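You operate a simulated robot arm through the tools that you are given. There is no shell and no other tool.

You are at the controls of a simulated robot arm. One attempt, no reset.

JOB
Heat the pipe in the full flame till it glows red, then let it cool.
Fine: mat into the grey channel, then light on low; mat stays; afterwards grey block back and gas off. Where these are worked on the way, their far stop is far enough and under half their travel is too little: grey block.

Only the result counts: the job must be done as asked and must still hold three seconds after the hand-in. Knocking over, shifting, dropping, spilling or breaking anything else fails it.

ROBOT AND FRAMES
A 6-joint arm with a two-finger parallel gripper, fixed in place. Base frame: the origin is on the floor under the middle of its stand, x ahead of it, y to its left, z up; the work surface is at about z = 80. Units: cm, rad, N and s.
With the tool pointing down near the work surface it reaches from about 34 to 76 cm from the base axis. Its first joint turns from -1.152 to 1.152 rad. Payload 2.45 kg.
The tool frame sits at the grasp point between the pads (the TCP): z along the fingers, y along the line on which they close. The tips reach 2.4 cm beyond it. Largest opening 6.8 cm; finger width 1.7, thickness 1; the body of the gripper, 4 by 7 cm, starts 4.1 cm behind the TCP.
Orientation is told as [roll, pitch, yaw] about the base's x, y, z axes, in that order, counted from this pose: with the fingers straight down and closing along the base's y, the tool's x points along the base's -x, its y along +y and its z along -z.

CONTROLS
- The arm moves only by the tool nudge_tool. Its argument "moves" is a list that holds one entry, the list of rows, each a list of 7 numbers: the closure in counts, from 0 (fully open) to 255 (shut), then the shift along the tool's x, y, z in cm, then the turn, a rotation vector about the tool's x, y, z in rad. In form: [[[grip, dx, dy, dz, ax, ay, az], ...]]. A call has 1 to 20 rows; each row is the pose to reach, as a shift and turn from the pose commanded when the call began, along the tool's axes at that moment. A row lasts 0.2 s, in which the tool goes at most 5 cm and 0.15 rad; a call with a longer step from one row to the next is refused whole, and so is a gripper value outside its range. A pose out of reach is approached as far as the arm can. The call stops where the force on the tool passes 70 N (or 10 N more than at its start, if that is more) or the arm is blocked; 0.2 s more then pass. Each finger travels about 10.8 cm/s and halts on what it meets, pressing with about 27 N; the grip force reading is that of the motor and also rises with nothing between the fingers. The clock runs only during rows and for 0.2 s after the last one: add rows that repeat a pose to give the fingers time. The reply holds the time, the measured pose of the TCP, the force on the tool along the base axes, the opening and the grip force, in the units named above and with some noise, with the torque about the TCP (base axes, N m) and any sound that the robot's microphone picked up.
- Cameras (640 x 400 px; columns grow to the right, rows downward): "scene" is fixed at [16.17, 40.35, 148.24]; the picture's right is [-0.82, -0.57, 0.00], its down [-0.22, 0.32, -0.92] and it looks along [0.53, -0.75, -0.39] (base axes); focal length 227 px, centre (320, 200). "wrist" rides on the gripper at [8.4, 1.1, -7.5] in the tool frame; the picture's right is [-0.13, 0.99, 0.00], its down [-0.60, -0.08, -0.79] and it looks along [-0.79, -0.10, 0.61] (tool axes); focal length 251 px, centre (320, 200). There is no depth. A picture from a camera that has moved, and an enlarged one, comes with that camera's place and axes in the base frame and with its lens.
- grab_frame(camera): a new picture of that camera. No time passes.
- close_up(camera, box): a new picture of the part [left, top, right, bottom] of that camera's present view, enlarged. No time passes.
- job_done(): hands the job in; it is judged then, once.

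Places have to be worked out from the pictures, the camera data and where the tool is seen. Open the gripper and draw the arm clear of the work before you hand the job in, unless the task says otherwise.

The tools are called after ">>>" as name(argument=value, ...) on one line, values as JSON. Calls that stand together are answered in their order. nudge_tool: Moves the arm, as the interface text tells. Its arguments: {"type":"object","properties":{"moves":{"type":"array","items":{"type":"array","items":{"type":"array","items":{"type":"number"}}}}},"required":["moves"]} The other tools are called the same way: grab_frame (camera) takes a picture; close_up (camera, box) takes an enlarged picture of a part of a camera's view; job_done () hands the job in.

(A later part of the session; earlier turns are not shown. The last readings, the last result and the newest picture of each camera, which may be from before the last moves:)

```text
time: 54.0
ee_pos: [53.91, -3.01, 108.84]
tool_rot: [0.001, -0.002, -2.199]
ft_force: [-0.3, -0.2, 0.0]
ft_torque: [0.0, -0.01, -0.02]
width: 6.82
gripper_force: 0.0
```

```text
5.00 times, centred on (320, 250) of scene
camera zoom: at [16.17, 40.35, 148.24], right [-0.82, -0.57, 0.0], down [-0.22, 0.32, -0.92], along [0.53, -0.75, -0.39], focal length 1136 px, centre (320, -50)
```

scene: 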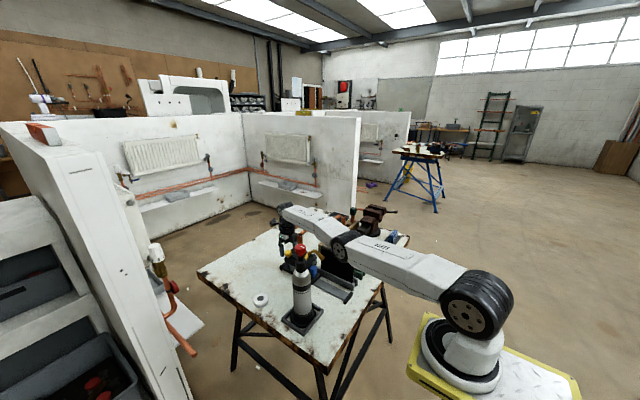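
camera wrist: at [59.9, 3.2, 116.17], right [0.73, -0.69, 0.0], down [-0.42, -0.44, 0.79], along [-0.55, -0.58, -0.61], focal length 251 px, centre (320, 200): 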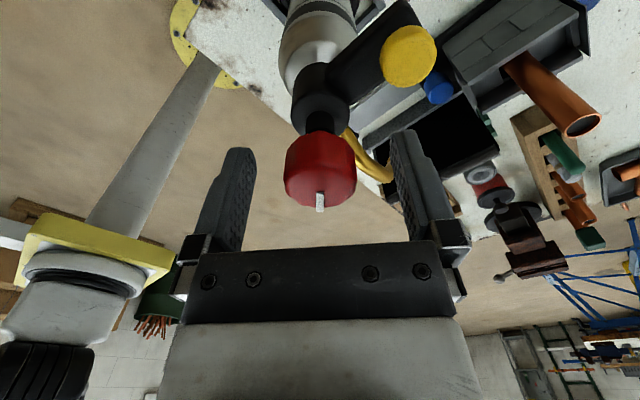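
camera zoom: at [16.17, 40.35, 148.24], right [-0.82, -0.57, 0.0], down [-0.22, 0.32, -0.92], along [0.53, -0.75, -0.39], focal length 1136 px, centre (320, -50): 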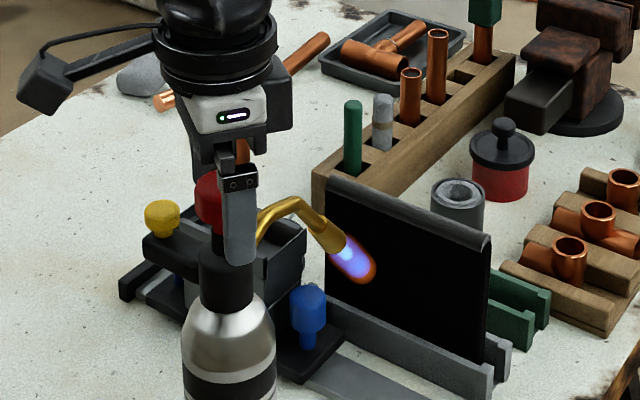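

The flame burns steadily and the fingers straddle the knob. I'll grip it and open the valve further in steps, watching the flame and the torque for the full stop.

>>> nudge_tool(moves=[[[100, 0, 0, 0, 0, 0, 0], [255, 0, 0, 0, 0, 0, 0], [255, 0, 0, 0, 0, 0, 0], [255, 0, 0, 0, 0, 0, -0.12], [255, 0, 0, 0, 0, 0, -0.24], [255, 0, 0, 0, 0, 0, -0.36], [255, 0, 0, 0, 0, 0, -0.48], [255, 0, 0, 0, 0, 0, -0.6], [255, 0, 0, 0, 0, 0, -0.6]]])

>>> close_up(camera="wrist", box=[240, 100, 400, 240])

>>> close_up(camera="scene", box=[270, 210, 370, 290])

```text
time: 56.0
ee_pos: [53.98, -3.0, 108.78]
tool_rot: [0.001, -0.002, -1.596]
ft_force: [-1.5, -0.9, 10.9]
ft_torque: [-0.03, 0.05, 0.0]
width: 3.17
gripper_force: 27.4
```

```text
2.86 times, centred on (320, 170) of wrist
camera zoom: at [55.37, 5.42, 116.17], right [0.99, -0.15, 0.0], down [-0.09, -0.6, 0.79], along [-0.12, -0.78, -0.61], focal length 718 px, centre (320, 286)
```

zoom: 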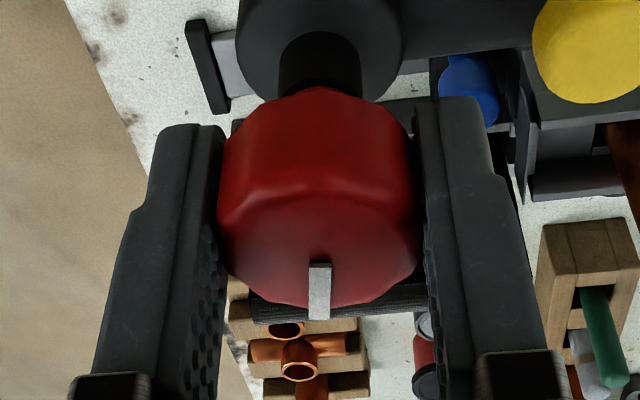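

```text
5.00 times, centred on (320, 250) of scene
camera zoom: at [16.15, 40.35, 148.25], right [-0.82, -0.57, 0.0], down [-0.22, 0.32, -0.92], along [0.53, -0.75, -0.39], focal length 1136 px, centre (320, -50)
```

zoom: 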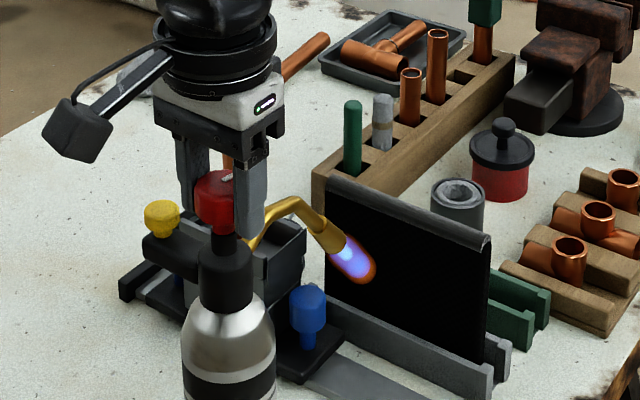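

Flame is unchanged at about 1.4 rad. Continuing the turn.

>>> nudge_tool(moves=[[[255, 0, 0, 0, 0, 0, -0.12], [255, 0, 0, 0, 0, 0, -0.24], [255, 0, 0, 0, 0, 0, -0.36], [255, 0, 0, 0, 0, 0, -0.48], [255, 0, 0, 0, 0, 0, -0.6], [255, 0, 0, 0, 0, 0, -0.6]]])

>>> close_up(camera="scene", box=[270, 210, 370, 290])

>>> close_up(camera="wrist", box=[240, 100, 400, 240])

```text
time: 57.4
ee_pos: [54.06, -2.96, 108.78]
tool_rot: [-0.001, -0.002, -0.996]
ft_force: [-3.1, -2.9, 22.5]
ft_torque: [0.03, 0.11, -0.01]
width: 3.16
gripper_force: 27.4
```

```text
5.00 times, centred on (320, 250) of scene
camera zoom: at [16.12, 40.35, 148.25], right [-0.82, -0.57, 0.0], down [-0.22, 0.32, -0.92], along [0.53, -0.75, -0.39], focal length 1136 px, centre (320, -50)
```

zoom: 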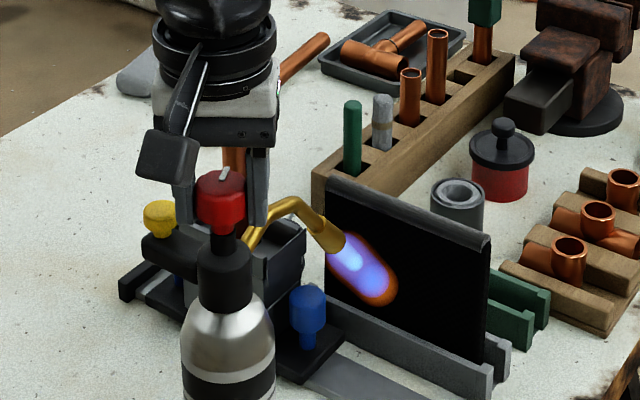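

```text
2.86 times, centred on (320, 170) of wrist
camera zoom: at [50.42, 4.71, 116.17], right [0.9, 0.43, 0.0], down [0.26, -0.55, 0.79], along [0.34, -0.72, -0.61], focal length 718 px, centre (320, 286)
```

zoom: 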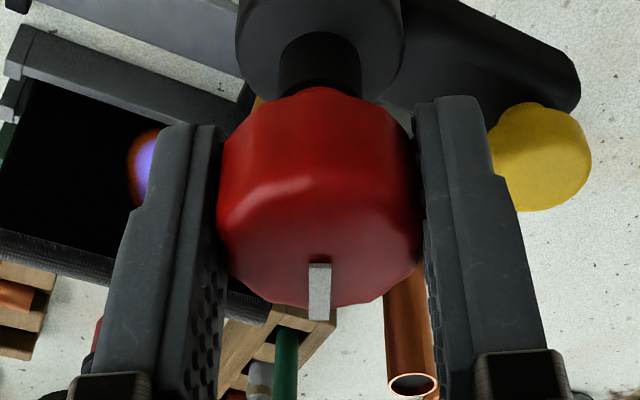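

The flame is larger at 2.0 rad. The tool shows 22 N upward, so the knob rises as it unscrews; I'll let the tool rise slightly while I continue turning.

>>> nudge_tool(moves=[[[255, 0, 0, -0.15, 0, 0, 0], [255, 0, 0, -0.18, 0, 0, -0.12], [255, 0, 0, -0.21, 0, 0, -0.24], [255, 0, 0, -0.24, 0, 0, -0.36], [255, 0, 0, -0.27, 0, 0, -0.48], [255, 0, 0, -0.3, 0, 0, -0.6], [255, 0, 0, -0.3, 0, 0, -0.6]]])

>>> close_up(camera="scene", box=[270, 210, 370, 290])

>>> close_up(camera="wrist", box=[240, 100, 400, 240])

```text
time: 59.0
ee_pos: [53.95, -3.0, 108.85]
tool_rot: [-0.002, 0.004, -0.395]
ft_force: [-0.4, 1.1, -4.2]
ft_torque: [0.15, 0.04, -0.22]
width: 3.17
gripper_force: 26.7
```

```text
5.00 times, centred on (320, 250) of scene
camera zoom: at [16.19, 40.35, 148.24], right [-0.82, -0.57, 0.0], down [-0.22, 0.32, -0.92], along [0.53, -0.75, -0.39], focal length 1136 px, centre (320, -50)
```

zoom: 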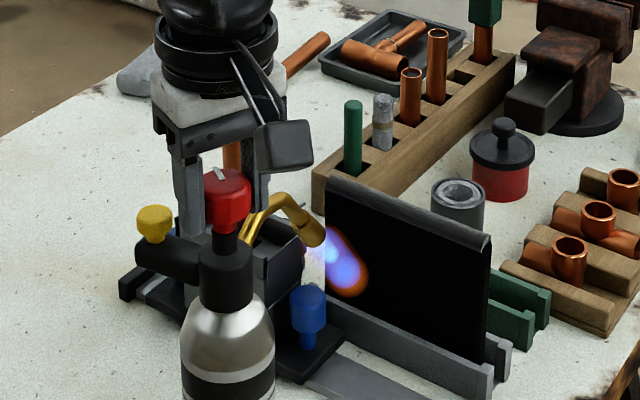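

```text
2.86 times, centred on (320, 170) of wrist
camera zoom: at [46.7, 1.27, 116.33], right [0.5, 0.86, 0.0], down [0.53, -0.31, 0.79], along [0.68, -0.4, -0.61], focal length 718 px, centre (320, 286)
```

zoom: 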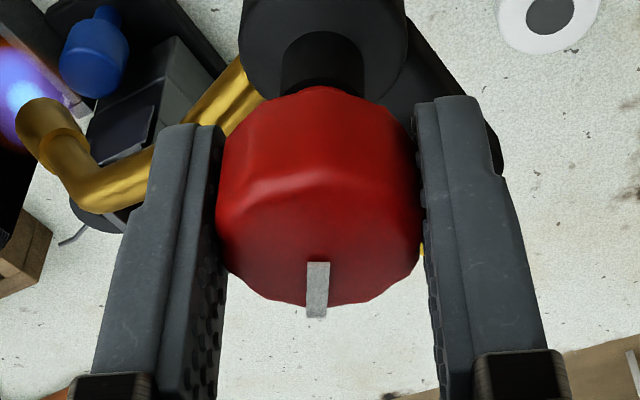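

The knob hit its stop and the torch body itself turned a little: the nozzle has swung left. I'll measure exactly how far before doing anything else.

>>> close_up(camera="scene", box=[284, 235, 364, 290])

>>> grab_frame(camera="wrist")

>>> close_up(camera="scene", box=[270, 270, 340, 340])

```text
7.27 times, centred on (324, 262) of scene
camera zoom: at [16.19, 40.35, 148.24], right [-0.82, -0.57, 0.0], down [-0.22, 0.32, -0.92], along [0.53, -0.75, -0.39], focal length 1652 px, centre (291, -254)
```

zoom: 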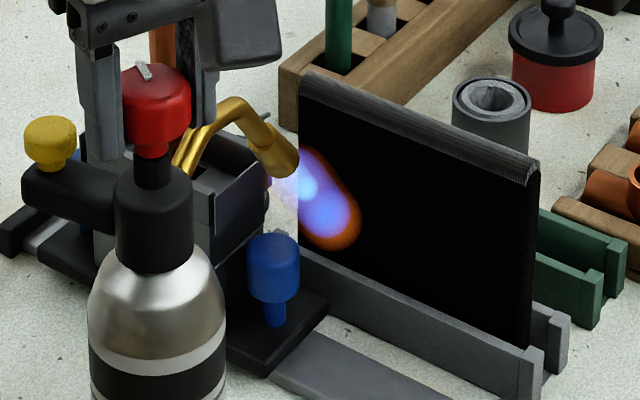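

```text
taken
camera wrist: at [46.7, 1.27, 116.33], right [0.5, 0.86, 0.0], down [0.53, -0.31, 0.79], along [0.68, -0.4, -0.61], focal length 251 px, centre (320, 200)
```

wrist: 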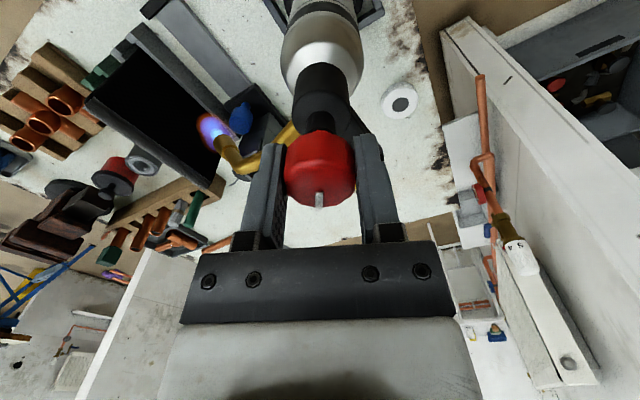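

```text
5.71 times, centred on (305, 305) of scene
camera zoom: at [16.19, 40.35, 148.24], right [-0.82, -0.57, 0.0], down [-0.22, 0.32, -0.92], along [0.53, -0.75, -0.39], focal length 1298 px, centre (406, -400)
```

zoom: 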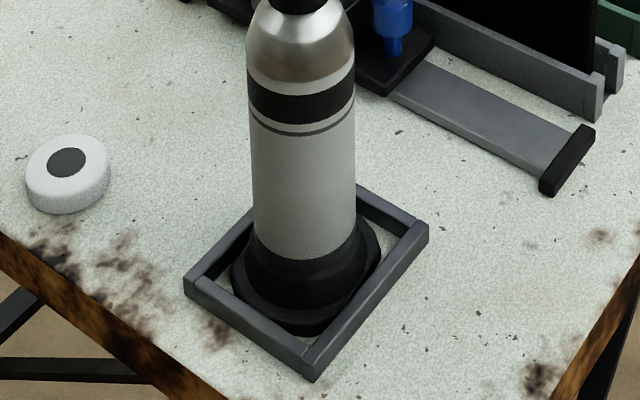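

The body has swung about 0.135 rad counter-clockwise because I ran past the valve's end stop (about 2.45 rad). It must go back. Turning the knob clockwise to its off stop and on to my original grip angle should carry the body home, and then I can relight on low. I'll turn it back now, letting the tool follow down.

>>> nudge_tool(moves=[[[255, 0, 0, 0.02, 0, 0, 0.13], [255, 0, 0, 0.04, 0, 0, 0.26], [255, 0, 0, 0.06, 0, 0, 0.39], [255, 0, 0, 0.08, 0, 0, 0.52], [255, 0, 0, 0.1, 0, 0, 0.65], [255, 0, 0, 0.12, 0, 0, 0.78], [255, 0, 0, 0.14, 0, 0, 0.91], [255, 0, 0, 0.17, 0, 0, 1.04], [255, 0, 0, 0.2, 0, 0, 1.17], [255, 0, 0, 0.23, 0, 0, 1.3], [255, 0, 0, 0.26, 0, 0, 1.43], [255, 0, 0, 0.28, 0, 0, 1.56], [255, 0, 0, 0.3, 0, 0, 1.69], [255, 0, 0, 0.3, 0, 0, 1.8], [255, 0, 0, 0.3, 0, 0, 1.8]]])

>>> close_up(camera="scene", box=[284, 235, 364, 290])

>>> close_up(camera="wrist", box=[240, 100, 400, 240])

```text
time: 62.2
ee_pos: [54.16, -3.06, 108.86]
tool_rot: [0.003, -0.001, -2.199]
ft_force: [1.8, -4.0, 17.9]
ft_torque: [-0.26, -0.03, 0.02]
width: 3.16
gripper_force: 27.0
```

```text
7.27 times, centred on (324, 262) of scene
camera zoom: at [16.15, 40.34, 148.25], right [-0.82, -0.57, 0.0], down [-0.22, 0.32, -0.92], along [0.53, -0.75, -0.39], focal length 1652 px, centre (291, -254)
```

zoom: 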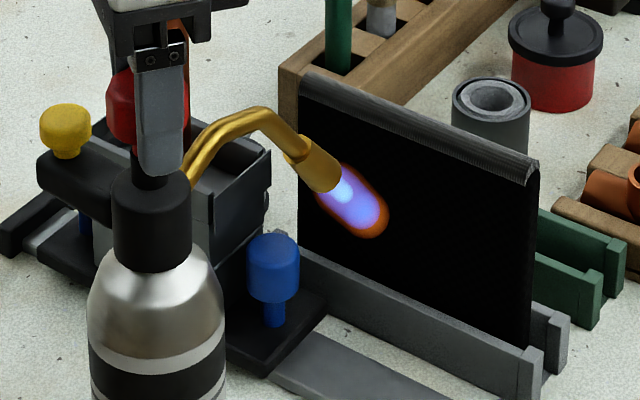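

```text
2.86 times, centred on (320, 170) of wrist
camera zoom: at [59.96, 3.2, 116.24], right [0.73, -0.69, 0.0], down [-0.42, -0.44, 0.79], along [-0.54, -0.58, -0.61], focal length 718 px, centre (320, 286)
```

zoom: 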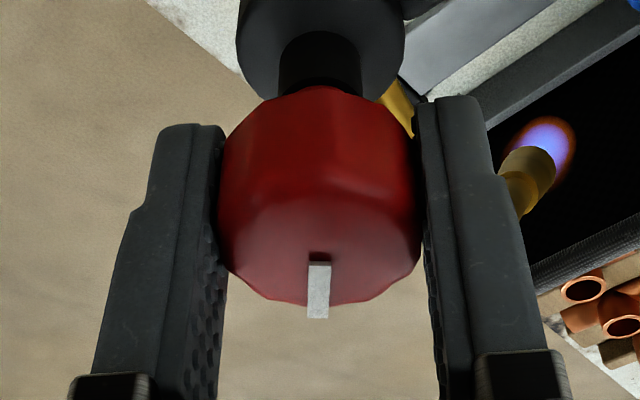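

Turning back already swung the body home: nozzle and button are now slightly past the original, by about -0.05 rad, and the flame is still lit on low. I'll look closely at the torch foot and head to understand how it is held.

>>> close_up(camera="scene", box=[280, 295, 330, 335])

>>> close_up(camera="scene", box=[276, 220, 346, 275])

>>> grab_frame(camera="wrist")

```text
10.00 times, centred on (305, 315) of scene
camera zoom: at [16.15, 40.34, 148.25], right [-0.82, -0.57, 0.0], down [-0.22, 0.32, -0.92], along [0.53, -0.75, -0.39], focal length 2272 px, centre (470, -950)
```

zoom: 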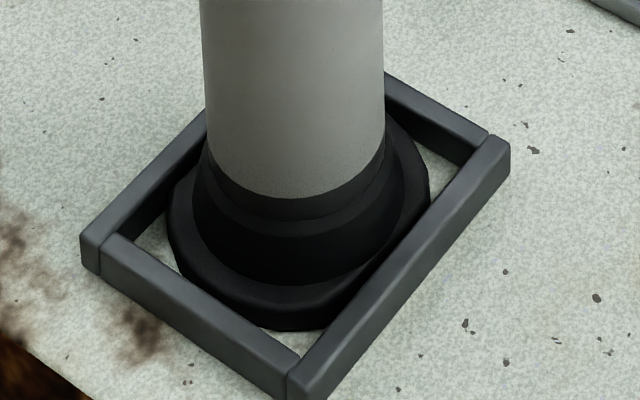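

```text
7.27 times, centred on (311, 248) of scene
camera zoom: at [16.15, 40.34, 148.25], right [-0.82, -0.57, 0.0], down [-0.22, 0.32, -0.92], along [0.53, -0.75, -0.39], focal length 1652 px, centre (386, -146)
```

zoom: 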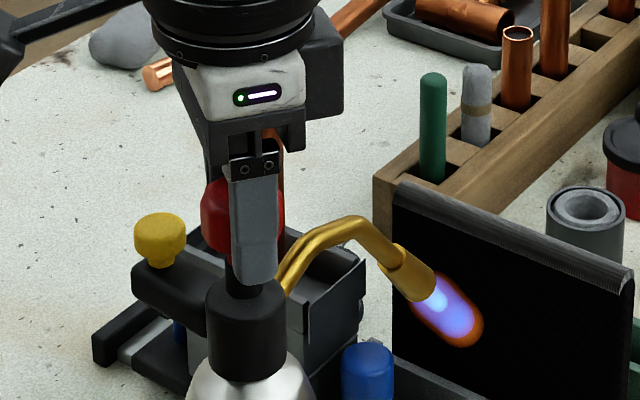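

```text
taken
camera wrist: at [59.96, 3.2, 116.24], right [0.73, -0.69, 0.0], down [-0.42, -0.44, 0.79], along [-0.54, -0.58, -0.61], focal length 251 px, centre (320, 200)
```

wrist: 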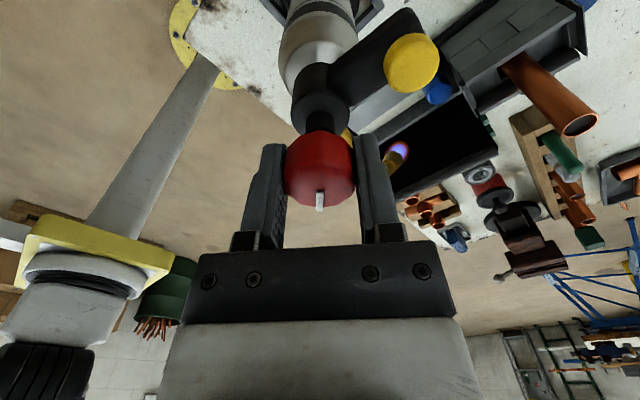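

The torch stands freely in its frame, so I must keep side and vertical loads small. I'll ease the tool up to unload the 18 N, then turn counter-clockwise in smaller stages with the tool following the knob's rise, watching that the body stays put.

>>> nudge_tool(moves=[[[255, 0, 0, -0.1, 0, 0, 0], [255, 0, 0, -0.1, 0, 0, 0]]])

>>> close_up(camera="scene", box=[276, 220, 346, 275])

```text
time: 62.8
ee_pos: [53.95, -2.95, 108.8]
tool_rot: [0.001, -0.002, -2.199]
ft_force: [3.2, -1.3, 13.7]
ft_torque: [0.21, -0.36, 0.01]
width: 3.17
gripper_force: 27.1
```

```text
7.27 times, centred on (311, 248) of scene
camera zoom: at [16.16, 40.35, 148.25], right [-0.82, -0.57, 0.0], down [-0.22, 0.32, -0.92], along [0.53, -0.75, -0.39], focal length 1652 px, centre (386, -146)
```

zoom: 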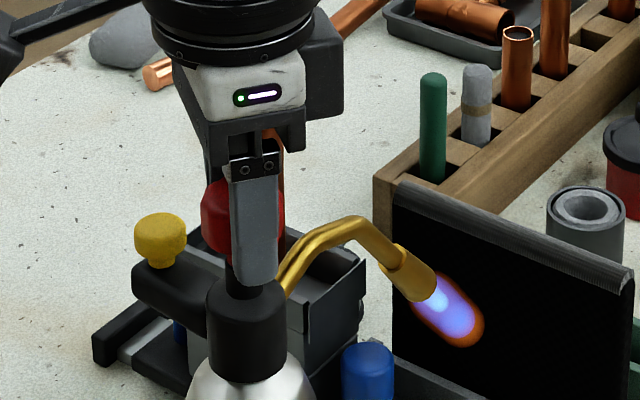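

Raising helps only slowly. I'll release the knob to let the torch relax and then check its position.

>>> nudge_tool(moves=[[[160, 0, 0, 0, 0, 0, 0], [60, 0, 0, 0, 0, 0, 0], [0, 0, 0, 0, 0, 0, 0], [0, 0, 0, 0, 0, 0, 0]]])

>>> close_up(camera="scene", box=[276, 220, 346, 275])

>>> grab_frame(camera="wrist")

>>> close_up(camera="wrist", box=[240, 60, 400, 220])

```text
time: 63.8
ee_pos: [53.86, -2.95, 108.87]
tool_rot: [0.0, -0.002, -2.197]
ft_force: [-0.8, 0.6, -0.4]
ft_torque: [-0.02, 0.0, 0.04]
width: 6.8
gripper_force: 0.0
```

```text
7.27 times, centred on (311, 248) of scene
camera zoom: at [16.17, 40.35, 148.24], right [-0.82, -0.57, 0.0], down [-0.22, 0.32, -0.92], along [0.53, -0.75, -0.39], focal length 1652 px, centre (386, -146)
```

zoom: 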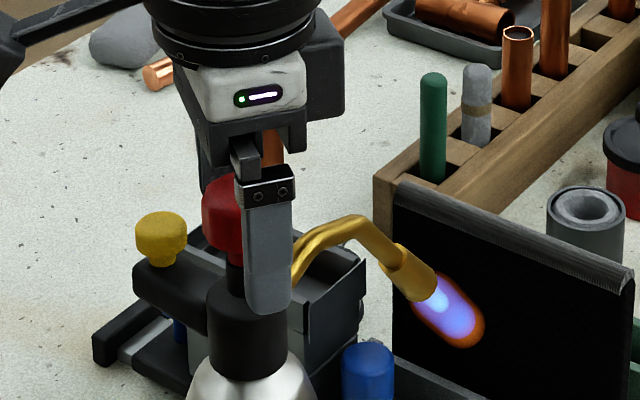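

```text
taken
camera wrist: at [59.92, 3.25, 116.18], right [0.73, -0.69, 0.0], down [-0.42, -0.44, 0.79], along [-0.55, -0.58, -0.61], focal length 251 px, centre (320, 200)
```

wrist: 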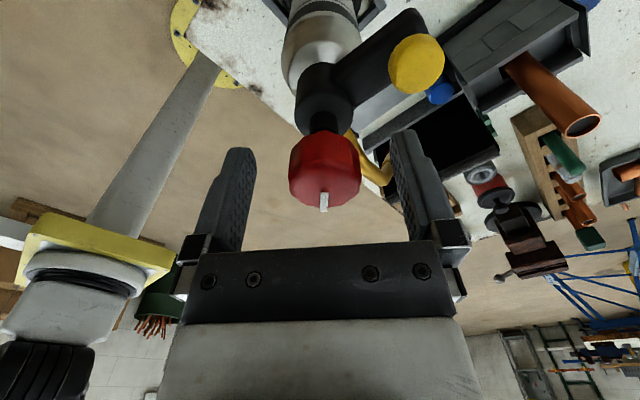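

```text
2.50 times, centred on (320, 140) of wrist
camera zoom: at [59.92, 3.25, 116.18], right [0.73, -0.69, 0.0], down [-0.42, -0.44, 0.79], along [-0.55, -0.58, -0.61], focal length 629 px, centre (320, 350)
```

zoom: 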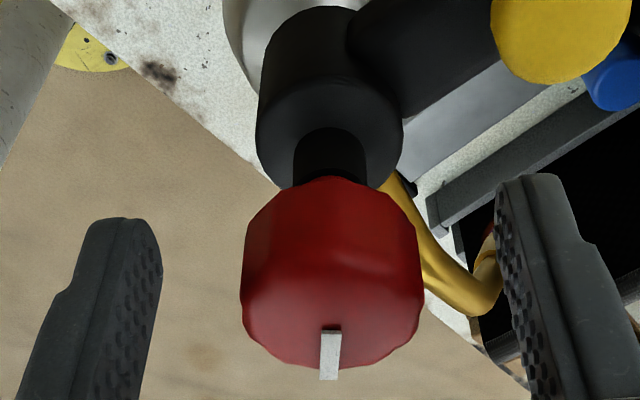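

Released, the torch head sits about 0.2 cm to the gripper's right and rotated slightly clockwise. I'll recentre by that amount, regrip, and turn in shorter bites, regripping between them so no load builds up.

>>> nudge_tool(moves=[[[0, -0.03, 0.22, 0, 0, 0, 0], [100, -0.03, 0.22, 0, 0, 0, 0], [255, -0.03, 0.22, 0, 0, 0, 0], [255, -0.03, 0.22, 0, 0, 0, 0]]])

>>> close_up(camera="scene", box=[276, 220, 346, 275])

```text
time: 64.8
ee_pos: [54.14, -3.15, 108.89]
tool_rot: [0.001, -0.002, -2.198]
ft_force: [-1.2, 1.2, 0.7]
ft_torque: [0.0, 0.09, -0.03]
width: 3.17
gripper_force: 27.1
```

```text
7.27 times, centred on (311, 248) of scene
camera zoom: at [16.17, 40.36, 148.24], right [-0.82, -0.57, 0.0], down [-0.22, 0.32, -0.92], along [0.53, -0.75, -0.39], focal length 1652 px, centre (386, -146)
```

zoom: 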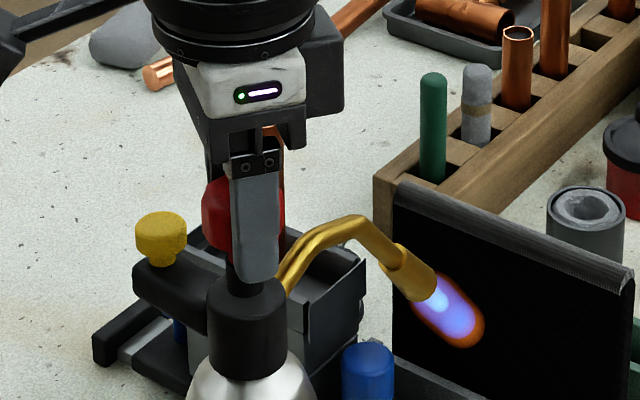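

Clean grip. Turning counter-clockwise 0.6 rad and checking loads.

>>> nudge_tool(moves=[[[255, 0, 0, 0, 0, 0, -0.12], [255, 0, 0, 0, 0, 0, -0.24], [255, 0, 0, 0, 0, 0, -0.36], [255, 0, 0, 0, 0, 0, -0.48], [255, 0, 0, 0, 0, 0, -0.6], [255, 0, 0, 0, 0, 0, -0.6]]])

>>> close_up(camera="scene", box=[276, 220, 346, 275])

```text
time: 66.2
ee_pos: [54.12, -3.17, 108.75]
tool_rot: [-0.001, -0.003, -1.597]
ft_force: [-1.2, 1.3, 4.1]
ft_torque: [0.37, 0.15, 0.07]
width: 3.14
gripper_force: 26.5
```

```text
7.27 times, centred on (311, 248) of scene
camera zoom: at [16.16, 40.36, 148.24], right [-0.82, -0.57, 0.0], down [-0.22, 0.32, -0.92], along [0.53, -0.75, -0.39], focal length 1652 px, centre (386, -146)
```

zoom: 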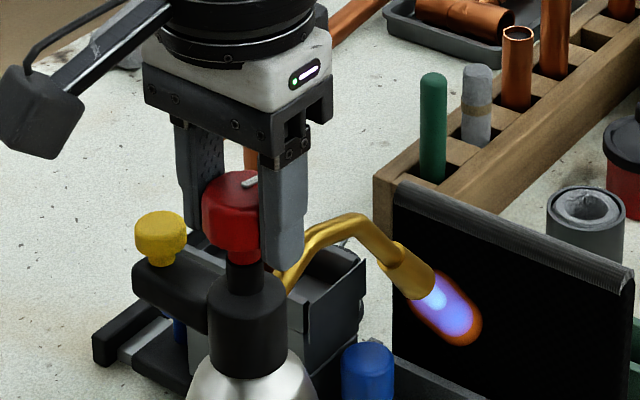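

Body steady. Regrip here and turn another 0.6 rad.

>>> nudge_tool(moves=[[[90, 0, 0, 0, 0, 0, 0], [60, 0, 0, 0, 0, 0, 0], [255, 0, 0, 0, 0, 0, 0], [255, 0, 0, 0, 0, 0, 0], [255, 0, 0, 0, 0, 0, -0.12], [255, 0, 0, 0, 0, 0, -0.24], [255, 0, 0, 0, 0, 0, -0.36], [255, 0, 0, 0, 0, 0, -0.48], [255, 0, 0, 0, 0, 0, -0.6], [255, 0, 0, 0, 0, 0, -0.6]]])

>>> close_up(camera="scene", box=[276, 220, 346, 275])

>>> close_up(camera="wrist", box=[240, 100, 400, 240])

```text
time: 68.4
ee_pos: [54.09, -3.15, 108.8]
tool_rot: [-0.001, 0.0, -0.997]
ft_force: [-1.3, -0.2, 0.3]
ft_torque: [0.05, 0.04, 0.02]
width: 3.16
gripper_force: 27.5
```

```text
7.27 times, centred on (311, 248) of scene
camera zoom: at [16.18, 40.35, 148.24], right [-0.82, -0.57, 0.0], down [-0.22, 0.32, -0.92], along [0.53, -0.75, -0.39], focal length 1652 px, centre (386, -146)
```

zoom: 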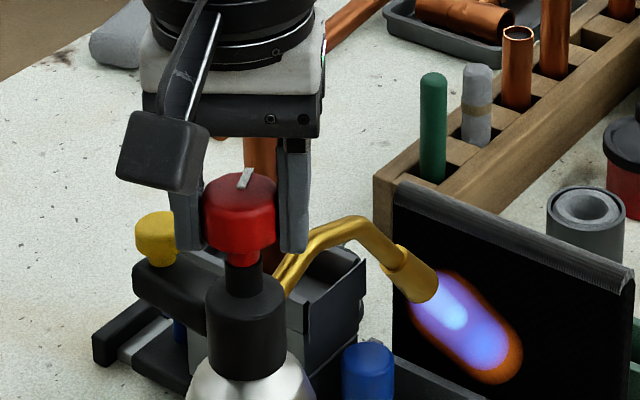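

```text
2.86 times, centred on (320, 170) of wrist
camera zoom: at [50.62, 4.6, 116.21], right [0.9, 0.43, 0.0], down [0.26, -0.55, 0.79], along [0.34, -0.72, -0.61], focal length 718 px, centre (320, 286)
```

zoom: 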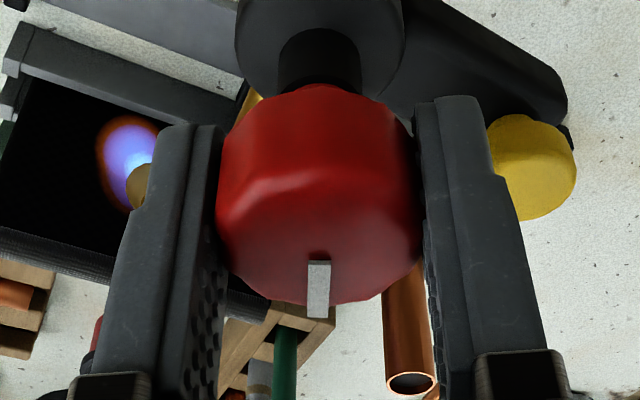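

No load, body steady, larger flame at about 2.0 rad. I'll now creep toward the end stop in small steps with torque checks.

>>> nudge_tool(moves=[[[90, 0, 0, 0, 0, 0, 0], [60, 0, 0, 0, 0, 0, 0], [255, 0, 0, 0, 0, 0, 0], [255, 0, 0, 0, 0, 0, 0], [255, 0, 0, 0, 0, 0, -0.08], [255, 0, 0, 0, 0, 0, -0.16], [255, 0, 0, 0, 0, 0, -0.2], [255, 0, 0, 0, 0, 0, -0.2]]])

>>> close_up(camera="scene", box=[276, 220, 346, 275])

```text
time: 70.2
ee_pos: [54.06, -3.03, 108.94]
tool_rot: [-0.002, -0.002, -0.798]
ft_force: [-1.8, -0.1, 3.7]
ft_torque: [0.11, -0.01, 0.0]
width: 3.15
gripper_force: 27.5
```

```text
7.27 times, centred on (311, 248) of scene
camera zoom: at [16.16, 40.35, 148.25], right [-0.82, -0.57, 0.0], down [-0.22, 0.32, -0.92], along [0.53, -0.75, -0.39], focal length 1652 px, centre (386, -146)
```

zoom: 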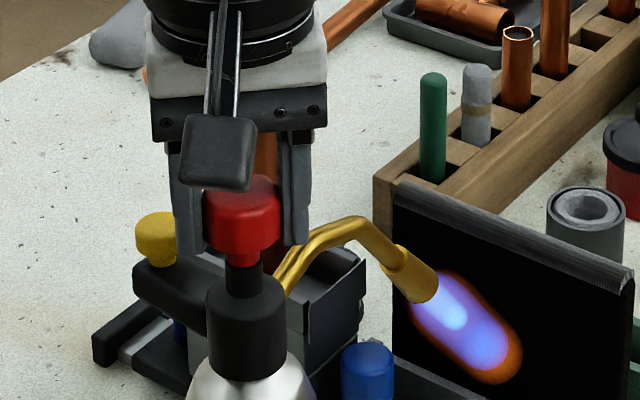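

At 2.2 rad, still free. Next 0.1 rad steps.

>>> nudge_tool(moves=[[[255, 0, 0, 0, 0, 0, -0.05], [255, 0, 0, 0, 0, 0, -0.1], [255, 0, 0, 0, 0, 0, -0.1]]])

>>> close_up(camera="scene", box=[276, 220, 346, 275])

```text
time: 71.0
ee_pos: [54.16, -3.16, 108.79]
tool_rot: [-0.002, 0.0, -0.697]
ft_force: [-3.2, -0.6, 6.8]
ft_torque: [0.1, 0.18, 0.0]
width: 3.17
gripper_force: 27.1
```

```text
7.27 times, centred on (311, 248) of scene
camera zoom: at [16.15, 40.35, 148.25], right [-0.82, -0.57, 0.0], down [-0.22, 0.32, -0.92], along [0.53, -0.75, -0.39], focal length 1652 px, centre (386, -146)
```

zoom: 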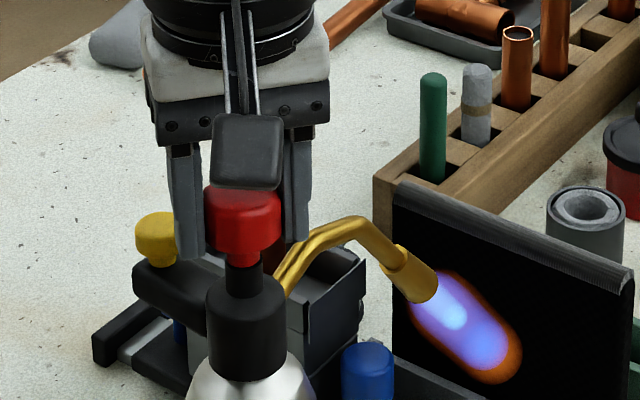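

Flame size is the same from 2.0 to 2.3 rad, so this is full flame. The body is about 0.06 rad clockwise of its original heading, so I'll use the end stop gently to nudge it back by that amount, with image checks.

>>> nudge_tool(moves=[[[90, 0, 0, 0, 0, 0, 0], [60, 0, 0, 0, 0, 0, 0], [255, 0, 0, 0, 0, 0, 0], [255, 0, 0, 0, 0, 0, 0], [255, 0, 0, 0, 0, 0, -0.04], [255, 0, 0, 0, 0, 0, -0.08], [255, 0, 0, 0, 0, 0, -0.12], [255, 0, 0, 0, 0, 0, -0.12]]])

>>> close_up(camera="scene", box=[276, 220, 346, 275])

```text
time: 72.8
ee_pos: [54.16, -3.18, 108.86]
tool_rot: [-0.003, 0.0, -0.578]
ft_force: [-0.5, -0.1, -0.7]
ft_torque: [0.0, -0.1, -0.02]
width: 3.16
gripper_force: 26.4
```

```text
7.27 times, centred on (311, 248) of scene
camera zoom: at [16.18, 40.36, 148.24], right [-0.82, -0.57, 0.0], down [-0.22, 0.32, -0.92], along [0.53, -0.75, -0.39], focal length 1652 px, centre (386, -146)
```

zoom: 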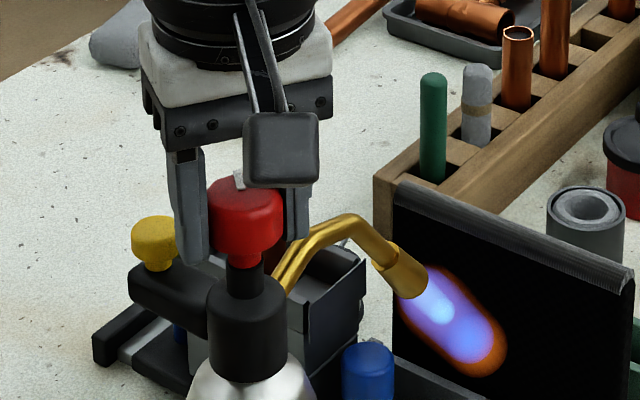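

The body is back on its original heading: button and nozzle match the earlier picture within a pixel or two, and the flame is full. I'll release and rise clear of the knob.

>>> nudge_tool(moves=[[[160, 0, 0, 0, 0, 0, 0], [90, 0, 0, 0, 0, 0, 0], [40, 0, 0, 0, 0, 0, 0], [40, 0, 0, 0, 0, 0, 0], [40, 0, 0, -2, 0, 0, 0], [40, 0, 0, -5, 0, 0, 0], [40, 0, 0, -9, 0, 0, 0], [40, 0, 0, -13, 0, 0, 0], [40, 0, 0, -13, 0, 0, 0]]])

>>> close_up(camera="scene", box=[276, 220, 346, 275])

>>> close_up(camera="scene", box=[270, 220, 390, 310])

```text
time: 74.8
ee_pos: [54.15, -3.14, 121.88]
tool_rot: [-0.001, -0.002, -0.578]
ft_force: [-0.3, -0.1, 0.3]
ft_torque: [0.02, -0.02, 0.0]
width: 5.73
gripper_force: 0.1
```

```text
7.27 times, centred on (311, 248) of scene
camera zoom: at [16.17, 40.35, 148.24], right [-0.82, -0.57, 0.0], down [-0.22, 0.32, -0.92], along [0.53, -0.75, -0.39], focal length 1652 px, centre (386, -146)
```

zoom: 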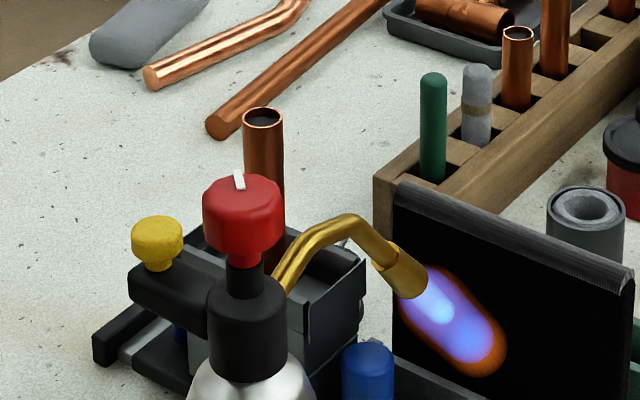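

```text
4.44 times, centred on (330, 265) of scene
camera zoom: at [16.17, 40.35, 148.24], right [-0.82, -0.57, 0.0], down [-0.22, 0.32, -0.92], along [0.53, -0.75, -0.39], focal length 1010 px, centre (276, -89)
```

zoom: 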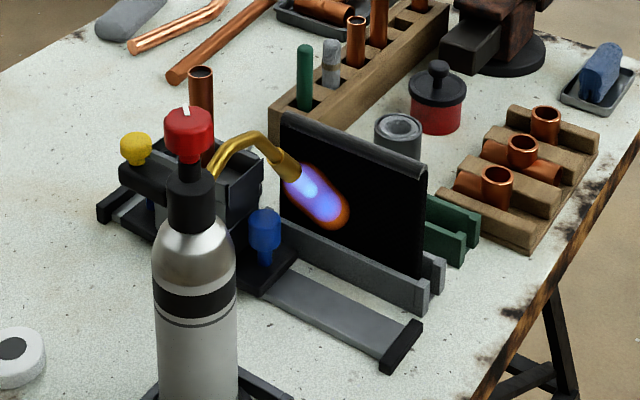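

Everything matches the original torch pose, with a steady full flame on the mat. Now I'll go to the far blue knob (now at about x=73.0), turning the tool to yaw -3.0 on the way so the camera stays off the pipe.

>>> nudge_tool(moves=[[[0, -0.93, -0.16, 0, 0, 0, 0.142], [0, -1.87, -0.31, 0, 0, 0, 0.284], [0, -2.8, -0.47, 0, 0, 0, 0.426], [0, -3.74, -0.62, 0, 0, 0, 0.568], [0, -4.67, -0.78, 0, 0, 0, 0.71], [0, -5.6, -0.94, 0, 0, 0, 0.852], [0, -6.54, -1.09, 0, 0, 0, 0.994], [0, -7.47, -1.25, 0, 0, 0, 1.136], [0, -8.41, -1.41, 0, 0, 0, 1.278], [0, -9.34, -1.56, 0, 0, 0, 1.42], [0, -10.28, -1.72, 0, 0, 0, 1.562], [0, -11.2, -1.87, 0, 0, 0, 1.704], [0, -12.14, -2.03, 0, 0, 0, 1.846], [0, -13.08, -2.19, 0, 0, 0, 1.988], [0, -14, -2.34, 0, 0, 0, 2.13], [0, -14.95, -2.5, 0, 0, 0, 2.272], [0, -15.88, -2.65, 0, 0, 0, 2.42], [0, -15.88, -2.65, 0, 0, 0, 2.42]]])

>>> grab_frame(camera="scene")

```text
time: 78.6
ee_pos: [65.89, -14.06, 121.87]
tool_rot: [0.0, -0.001, -3.002]
ft_force: [0.6, -0.4, 0.1]
ft_torque: [0.03, 0.01, -0.01]
width: 6.8
gripper_force: 0.0
```

```text
taken
```

scene: 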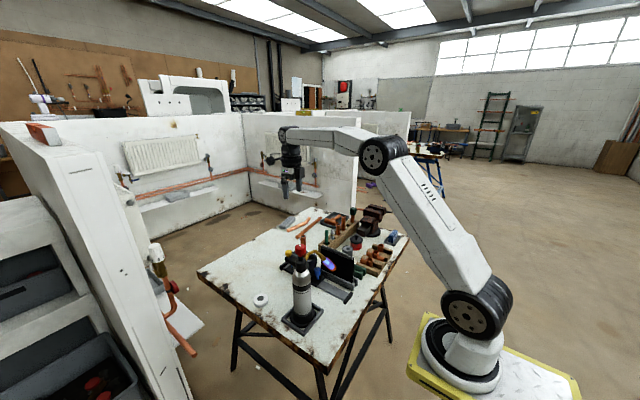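

Over the table beyond the torch now. Next I'll move across to above the far knob and come down to z≈101.

>>> nudge_tool(moves=[[[0, 1.6, 1.45, 2.5, 0, 0, 0], [0, 3.2, 2.9, 5.5, 0, 0, 0], [0, 4.8, 4.35, 8.5, 0, 0, 0], [0, 6.34, 5.8, 11.5, 0, 0, 0], [0, 6.34, 5.8, 15, 0, 0, 0], [0, 6.34, 5.8, 18.5, 0, 0, 0], [0, 6.34, 5.8, 20.9, 0, 0, 0], [0, 6.34, 5.8, 20.9, 0, 0, 0]]])

>>> grab_frame(camera="wrist")

>>> close_up(camera="wrist", box=[250, 0, 410, 160])

>>> close_up(camera="scene", box=[260, 180, 400, 290])

```text
time: 80.4
ee_pos: [73.08, -18.87, 100.97]
tool_rot: [0.001, -0.001, -2.999]
ft_force: [-0.8, 0.2, -0.7]
ft_torque: [-0.01, -0.01, 0.05]
width: 6.78
gripper_force: 0.0
```

```text
taken
camera wrist: at [81.62, -18.67, 108.42], right [0.01, -1.0, 0.0], down [-0.61, -0.01, 0.79], along [-0.79, -0.01, -0.61], focal length 251 px, centre (320, 200)
```

wrist: 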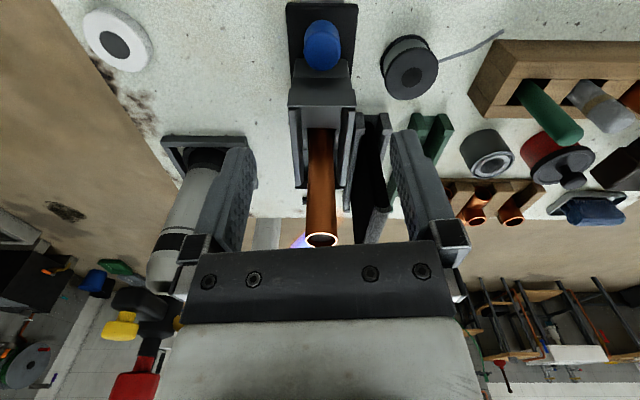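

```text
2.50 times, centred on (330, 80) of wrist
camera zoom: at [81.62, -18.67, 108.42], right [0.01, -1.0, 0.0], down [-0.61, -0.01, 0.79], along [-0.79, -0.01, -0.61], focal length 629 px, centre (295, 500)
```

zoom: 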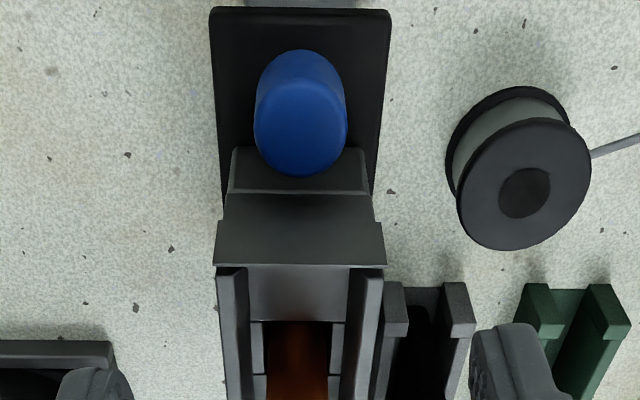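

```text
3.64 times, centred on (330, 235) of scene
camera zoom: at [16.17, 40.35, 148.24], right [-0.82, -0.57, 0.0], down [-0.22, 0.32, -0.92], along [0.53, -0.75, -0.39], focal length 826 px, centre (284, 73)
```

zoom: 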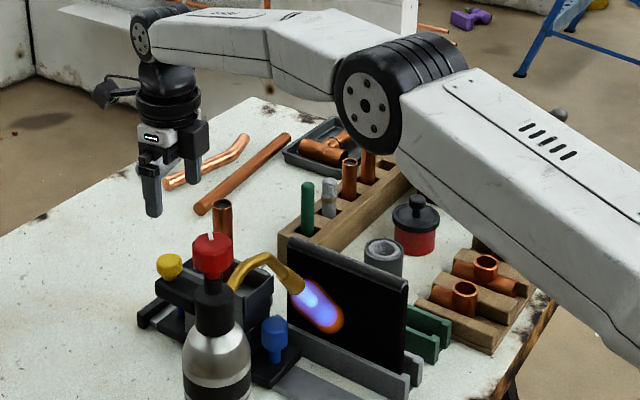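

The knob is at (73.1,-18.9), right under the tool. Descending to z≈88 with open fingers.

>>> nudge_tool(moves=[[[0, 0.02, 0, 3.5, 0, 0, 0], [0, 0.02, 0, 7, 0, 0, 0], [0, 0.02, 0, 10, 0, 0, 0], [0, 0.02, 0, 12, 0, 0, 0], [0, 0.02, 0, 12.9, 0, 0, 0], [0, 0.02, 0, 12.9, 0, 0, 0]]])

>>> grab_frame(camera="wrist")

>>> close_up(camera="scene", box=[260, 190, 370, 290])

```text
time: 81.8
ee_pos: [73.06, -19.08, 88.0]
tool_rot: [0.001, -0.002, -3.0]
ft_force: [0.5, 0.1, 0.1]
ft_torque: [-0.02, 0.0, -0.01]
width: 6.81
gripper_force: 0.0
```

```text
taken
camera wrist: at [81.62, -18.88, 95.37], right [0.01, -1.0, 0.0], down [-0.61, -0.01, 0.79], along [-0.79, -0.01, -0.61], focal length 251 px, centre (320, 200)
```

wrist: 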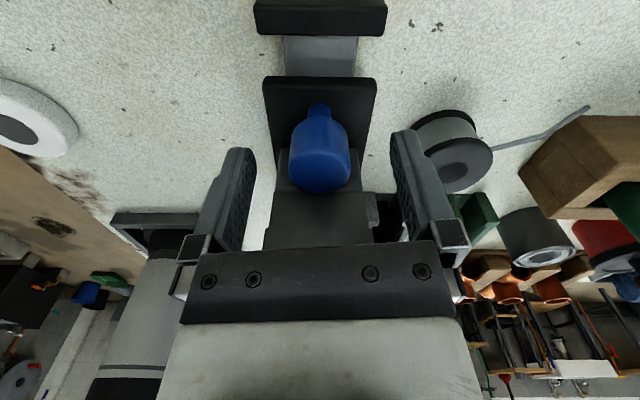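

```text
4.00 times, centred on (315, 240) of scene
camera zoom: at [16.17, 40.35, 148.24], right [-0.82, -0.57, 0.0], down [-0.22, 0.32, -0.92], along [0.53, -0.75, -0.39], focal length 909 px, centre (340, 40)
```

zoom: 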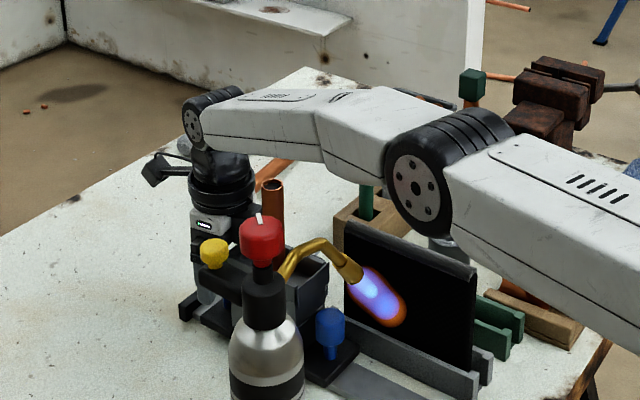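

The knob is dead centre between the fingers. Closing on it.

>>> nudge_tool(moves=[[[100, 0, 0, 0, 0, 0, 0], [255, 0, 0, 0, 0, 0, 0], [255, 0, 0, 0, 0, 0, 0], [255, 0, 0, 0, 0, 0, 0]]])

```text
time: 82.8
ee_pos: [73.02, -19.09, 87.99]
tool_rot: [0.001, 0.0, -2.997]
ft_force: [1.0, 4.4, 0.0]
ft_torque: [0.13, 0.07, 0.05]
width: 2.91
gripper_force: 42.4
```

Firm grip (42 N). Sliding the block toward -x in smooth steps to about 11.5 cm of the remaining 12.

>>> nudge_tool(moves=[[[255, -0.99, -0.19, 0, 0, 0, 0], [255, -2.47, -0.4, 0, 0, 0, 0], [255, -3.96, -0.62, 0, 0, 0, 0], [255, -5.44, -0.83, 0, 0, 0, 0], [255, -6.93, -1.04, 0, 0, 0, 0], [255, -8.41, -1.26, 0, 0, 0, 0], [255, -9.9, -1.47, 0, 0, 0, 0], [255, -10.89, -1.61, 0, 0, 0, 0], [255, -11.38, -1.68, 0, 0, 0, 0]]])

>>> close_up(camera="scene", box=[270, 210, 370, 290])

>>> grab_frame(camera="wrist")

```text
time: 84.8
ee_pos: [61.49, -18.86, 87.94]
tool_rot: [0.002, 0.0, -2.997]
ft_force: [2.8, -27.4, -17.9]
ft_torque: [-0.54, -0.74, 0.18]
width: 2.91
gripper_force: 43.6
```

```text
5.00 times, centred on (320, 250) of scene
camera zoom: at [16.21, 40.27, 148.26], right [-0.82, -0.57, 0.0], down [-0.22, 0.32, -0.92], along [0.53, -0.75, -0.39], focal length 1136 px, centre (320, -50)
```

zoom: 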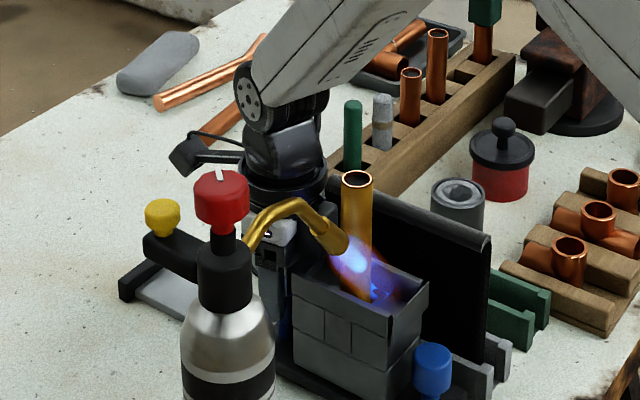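

```text
taken
camera wrist: at [70.08, -18.83, 95.4], right [0.01, -1.0, 0.0], down [-0.61, -0.01, 0.79], along [-0.79, -0.01, -0.61], focal length 251 px, centre (320, 200)
```

wrist: 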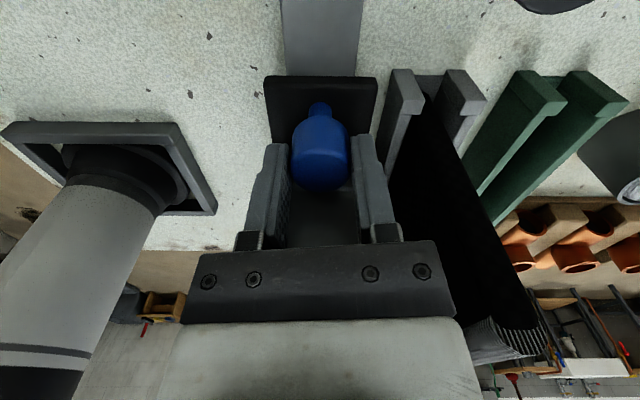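

The pipe is in the full flame. There is some side load from my path (27 N in y), which I'll relieve while creeping the last half-centimetre toward the stop.

>>> nudge_tool(moves=[[[255, -0.15, 0.2, 0.15, 0, 0, 0], [255, -0.35, 0.18, 0.15, 0, 0, 0], [255, -0.53, 0.16, 0.15, 0, 0, 0]]])

>>> close_up(camera="scene", box=[290, 215, 370, 280])

```text
time: 85.6
ee_pos: [61.26, -18.98, 87.9]
tool_rot: [0.001, 0.002, -2.997]
ft_force: [0.7, -9.9, 6.7]
ft_torque: [-0.39, 1.19, -0.04]
width: 2.87
gripper_force: 43.4
```

```text
6.15 times, centred on (330, 248) of scene
camera zoom: at [16.16, 40.34, 148.25], right [-0.82, -0.57, 0.0], down [-0.22, 0.32, -0.92], along [0.53, -0.75, -0.39], focal length 1398 px, centre (258, -92)
```

zoom: 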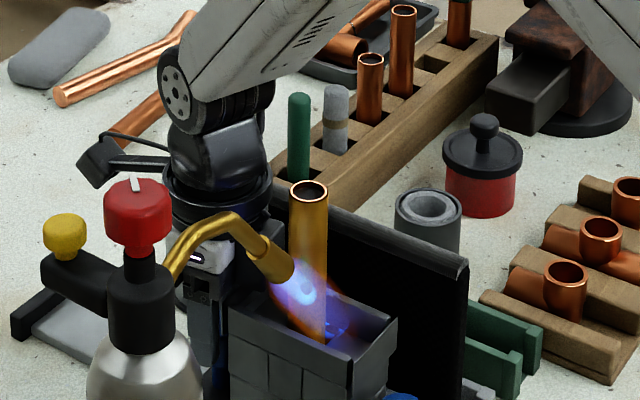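

I'll check the block against its near stop and let the pipe heat in short intervals.

>>> close_up(camera="scene", box=[300, 250, 390, 310])

>>> nudge_tool(moves=[[[255, -0.15, 0.07, 0, 0, 0, 0], [255, -0.3, 0.05, 0, 0, 0, 0], [255, -0.3, 0.05, 0, 0, 0, 0]]])

>>> close_up(camera="scene", box=[290, 215, 370, 280])

```text
6.67 times, centred on (345, 280) of scene
camera zoom: at [16.16, 40.34, 148.25], right [-0.82, -0.57, 0.0], down [-0.22, 0.32, -0.92], along [0.53, -0.75, -0.39], focal length 1514 px, centre (153, -333)
```

zoom: 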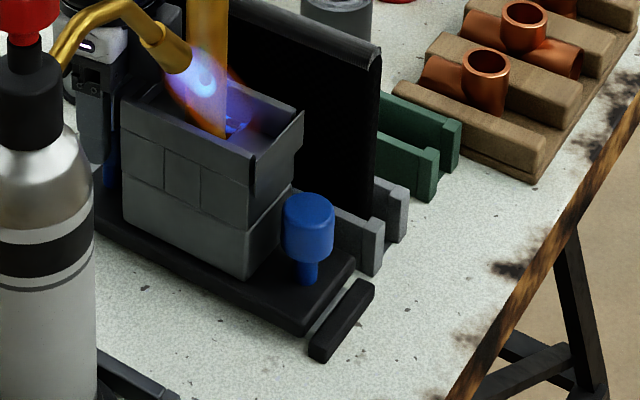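

```text
time: 86.4
ee_pos: [61.03, -19.09, 88.06]
tool_rot: [0.002, 0.005, -2.998]
ft_force: [11.8, 11.8, 15.6]
ft_torque: [0.35, 0.41, 0.2]
width: 2.9
gripper_force: 43.3
```

```text
6.15 times, centred on (330, 248) of scene
camera zoom: at [16.17, 40.4, 148.23], right [-0.82, -0.57, 0.0], down [-0.22, 0.32, -0.92], along [0.53, -0.75, -0.39], focal length 1398 px, centre (258, -92)
```

zoom: 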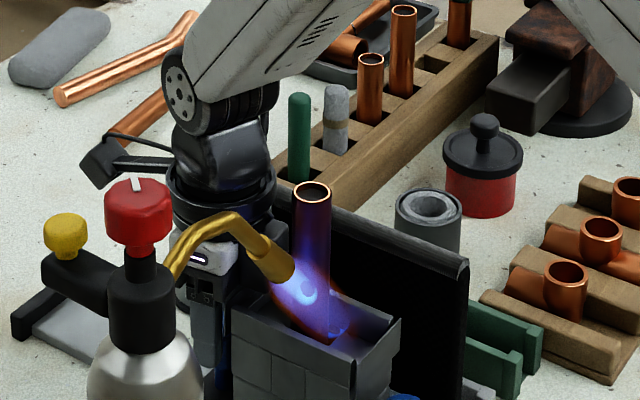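

The block is at its stop (12 N) and the pipe is colouring from gold to purple. I'll hold and look every half second or so.

>>> nudge_tool(moves=[[[255, 0.08, -0.08, 0, 0, 0, 0], [255, 0.08, -0.08, 0, 0, 0, 0]]])

>>> close_up(camera="scene", box=[290, 215, 370, 280])

```text
time: 87.0
ee_pos: [61.03, -19.06, 87.99]
tool_rot: [0.004, 0.002, -3.0]
ft_force: [10.9, 18.0, 23.0]
ft_torque: [0.67, -1.04, 0.1]
width: 2.89
gripper_force: 43.1
```

```text
6.15 times, centred on (330, 248) of scene
camera zoom: at [16.15, 40.42, 148.23], right [-0.82, -0.57, 0.0], down [-0.22, 0.32, -0.92], along [0.53, -0.75, -0.39], focal length 1398 px, centre (258, -92)
```

zoom: 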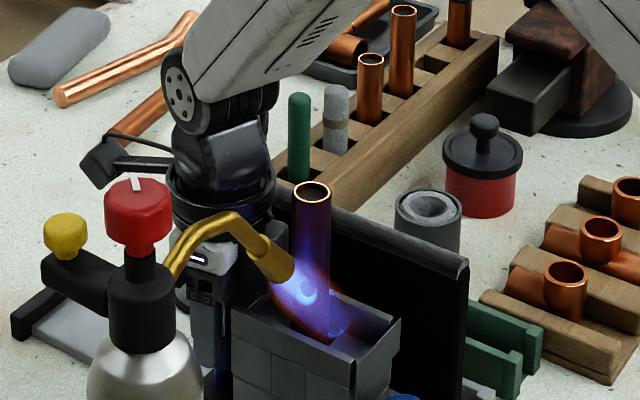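

Still purple-blue. I'll relieve the small residual loads and keep heating.

>>> nudge_tool(moves=[[[255, 0.05, -0.12, -0.12, 0, 0, 0], [255, 0.05, -0.12, -0.12, 0, 0, 0], [255, 0.05, -0.12, -0.12, 0, 0, 0]]])

>>> close_up(camera="scene", box=[290, 215, 370, 280])

```text
time: 87.8
ee_pos: [60.92, -18.95, 87.91]
tool_rot: [0.003, 0.002, -2.998]
ft_force: [16.9, 10.1, 4.8]
ft_torque: [0.34, -1.16, -0.06]
width: 2.87
gripper_force: 42.9
```

```text
6.15 times, centred on (330, 248) of scene
camera zoom: at [16.2, 40.38, 148.23], right [-0.82, -0.57, 0.0], down [-0.22, 0.32, -0.92], along [0.53, -0.75, -0.39], focal length 1398 px, centre (258, -92)
```

zoom: 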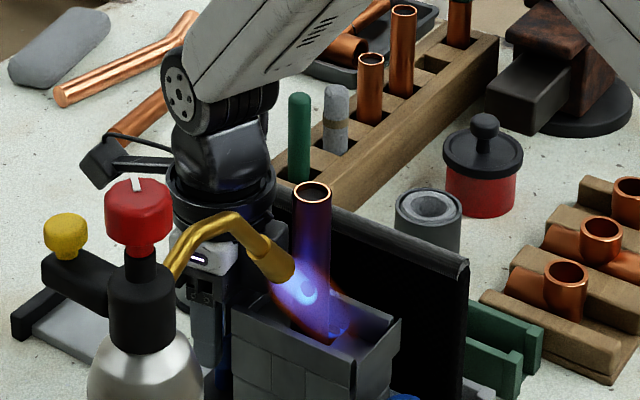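

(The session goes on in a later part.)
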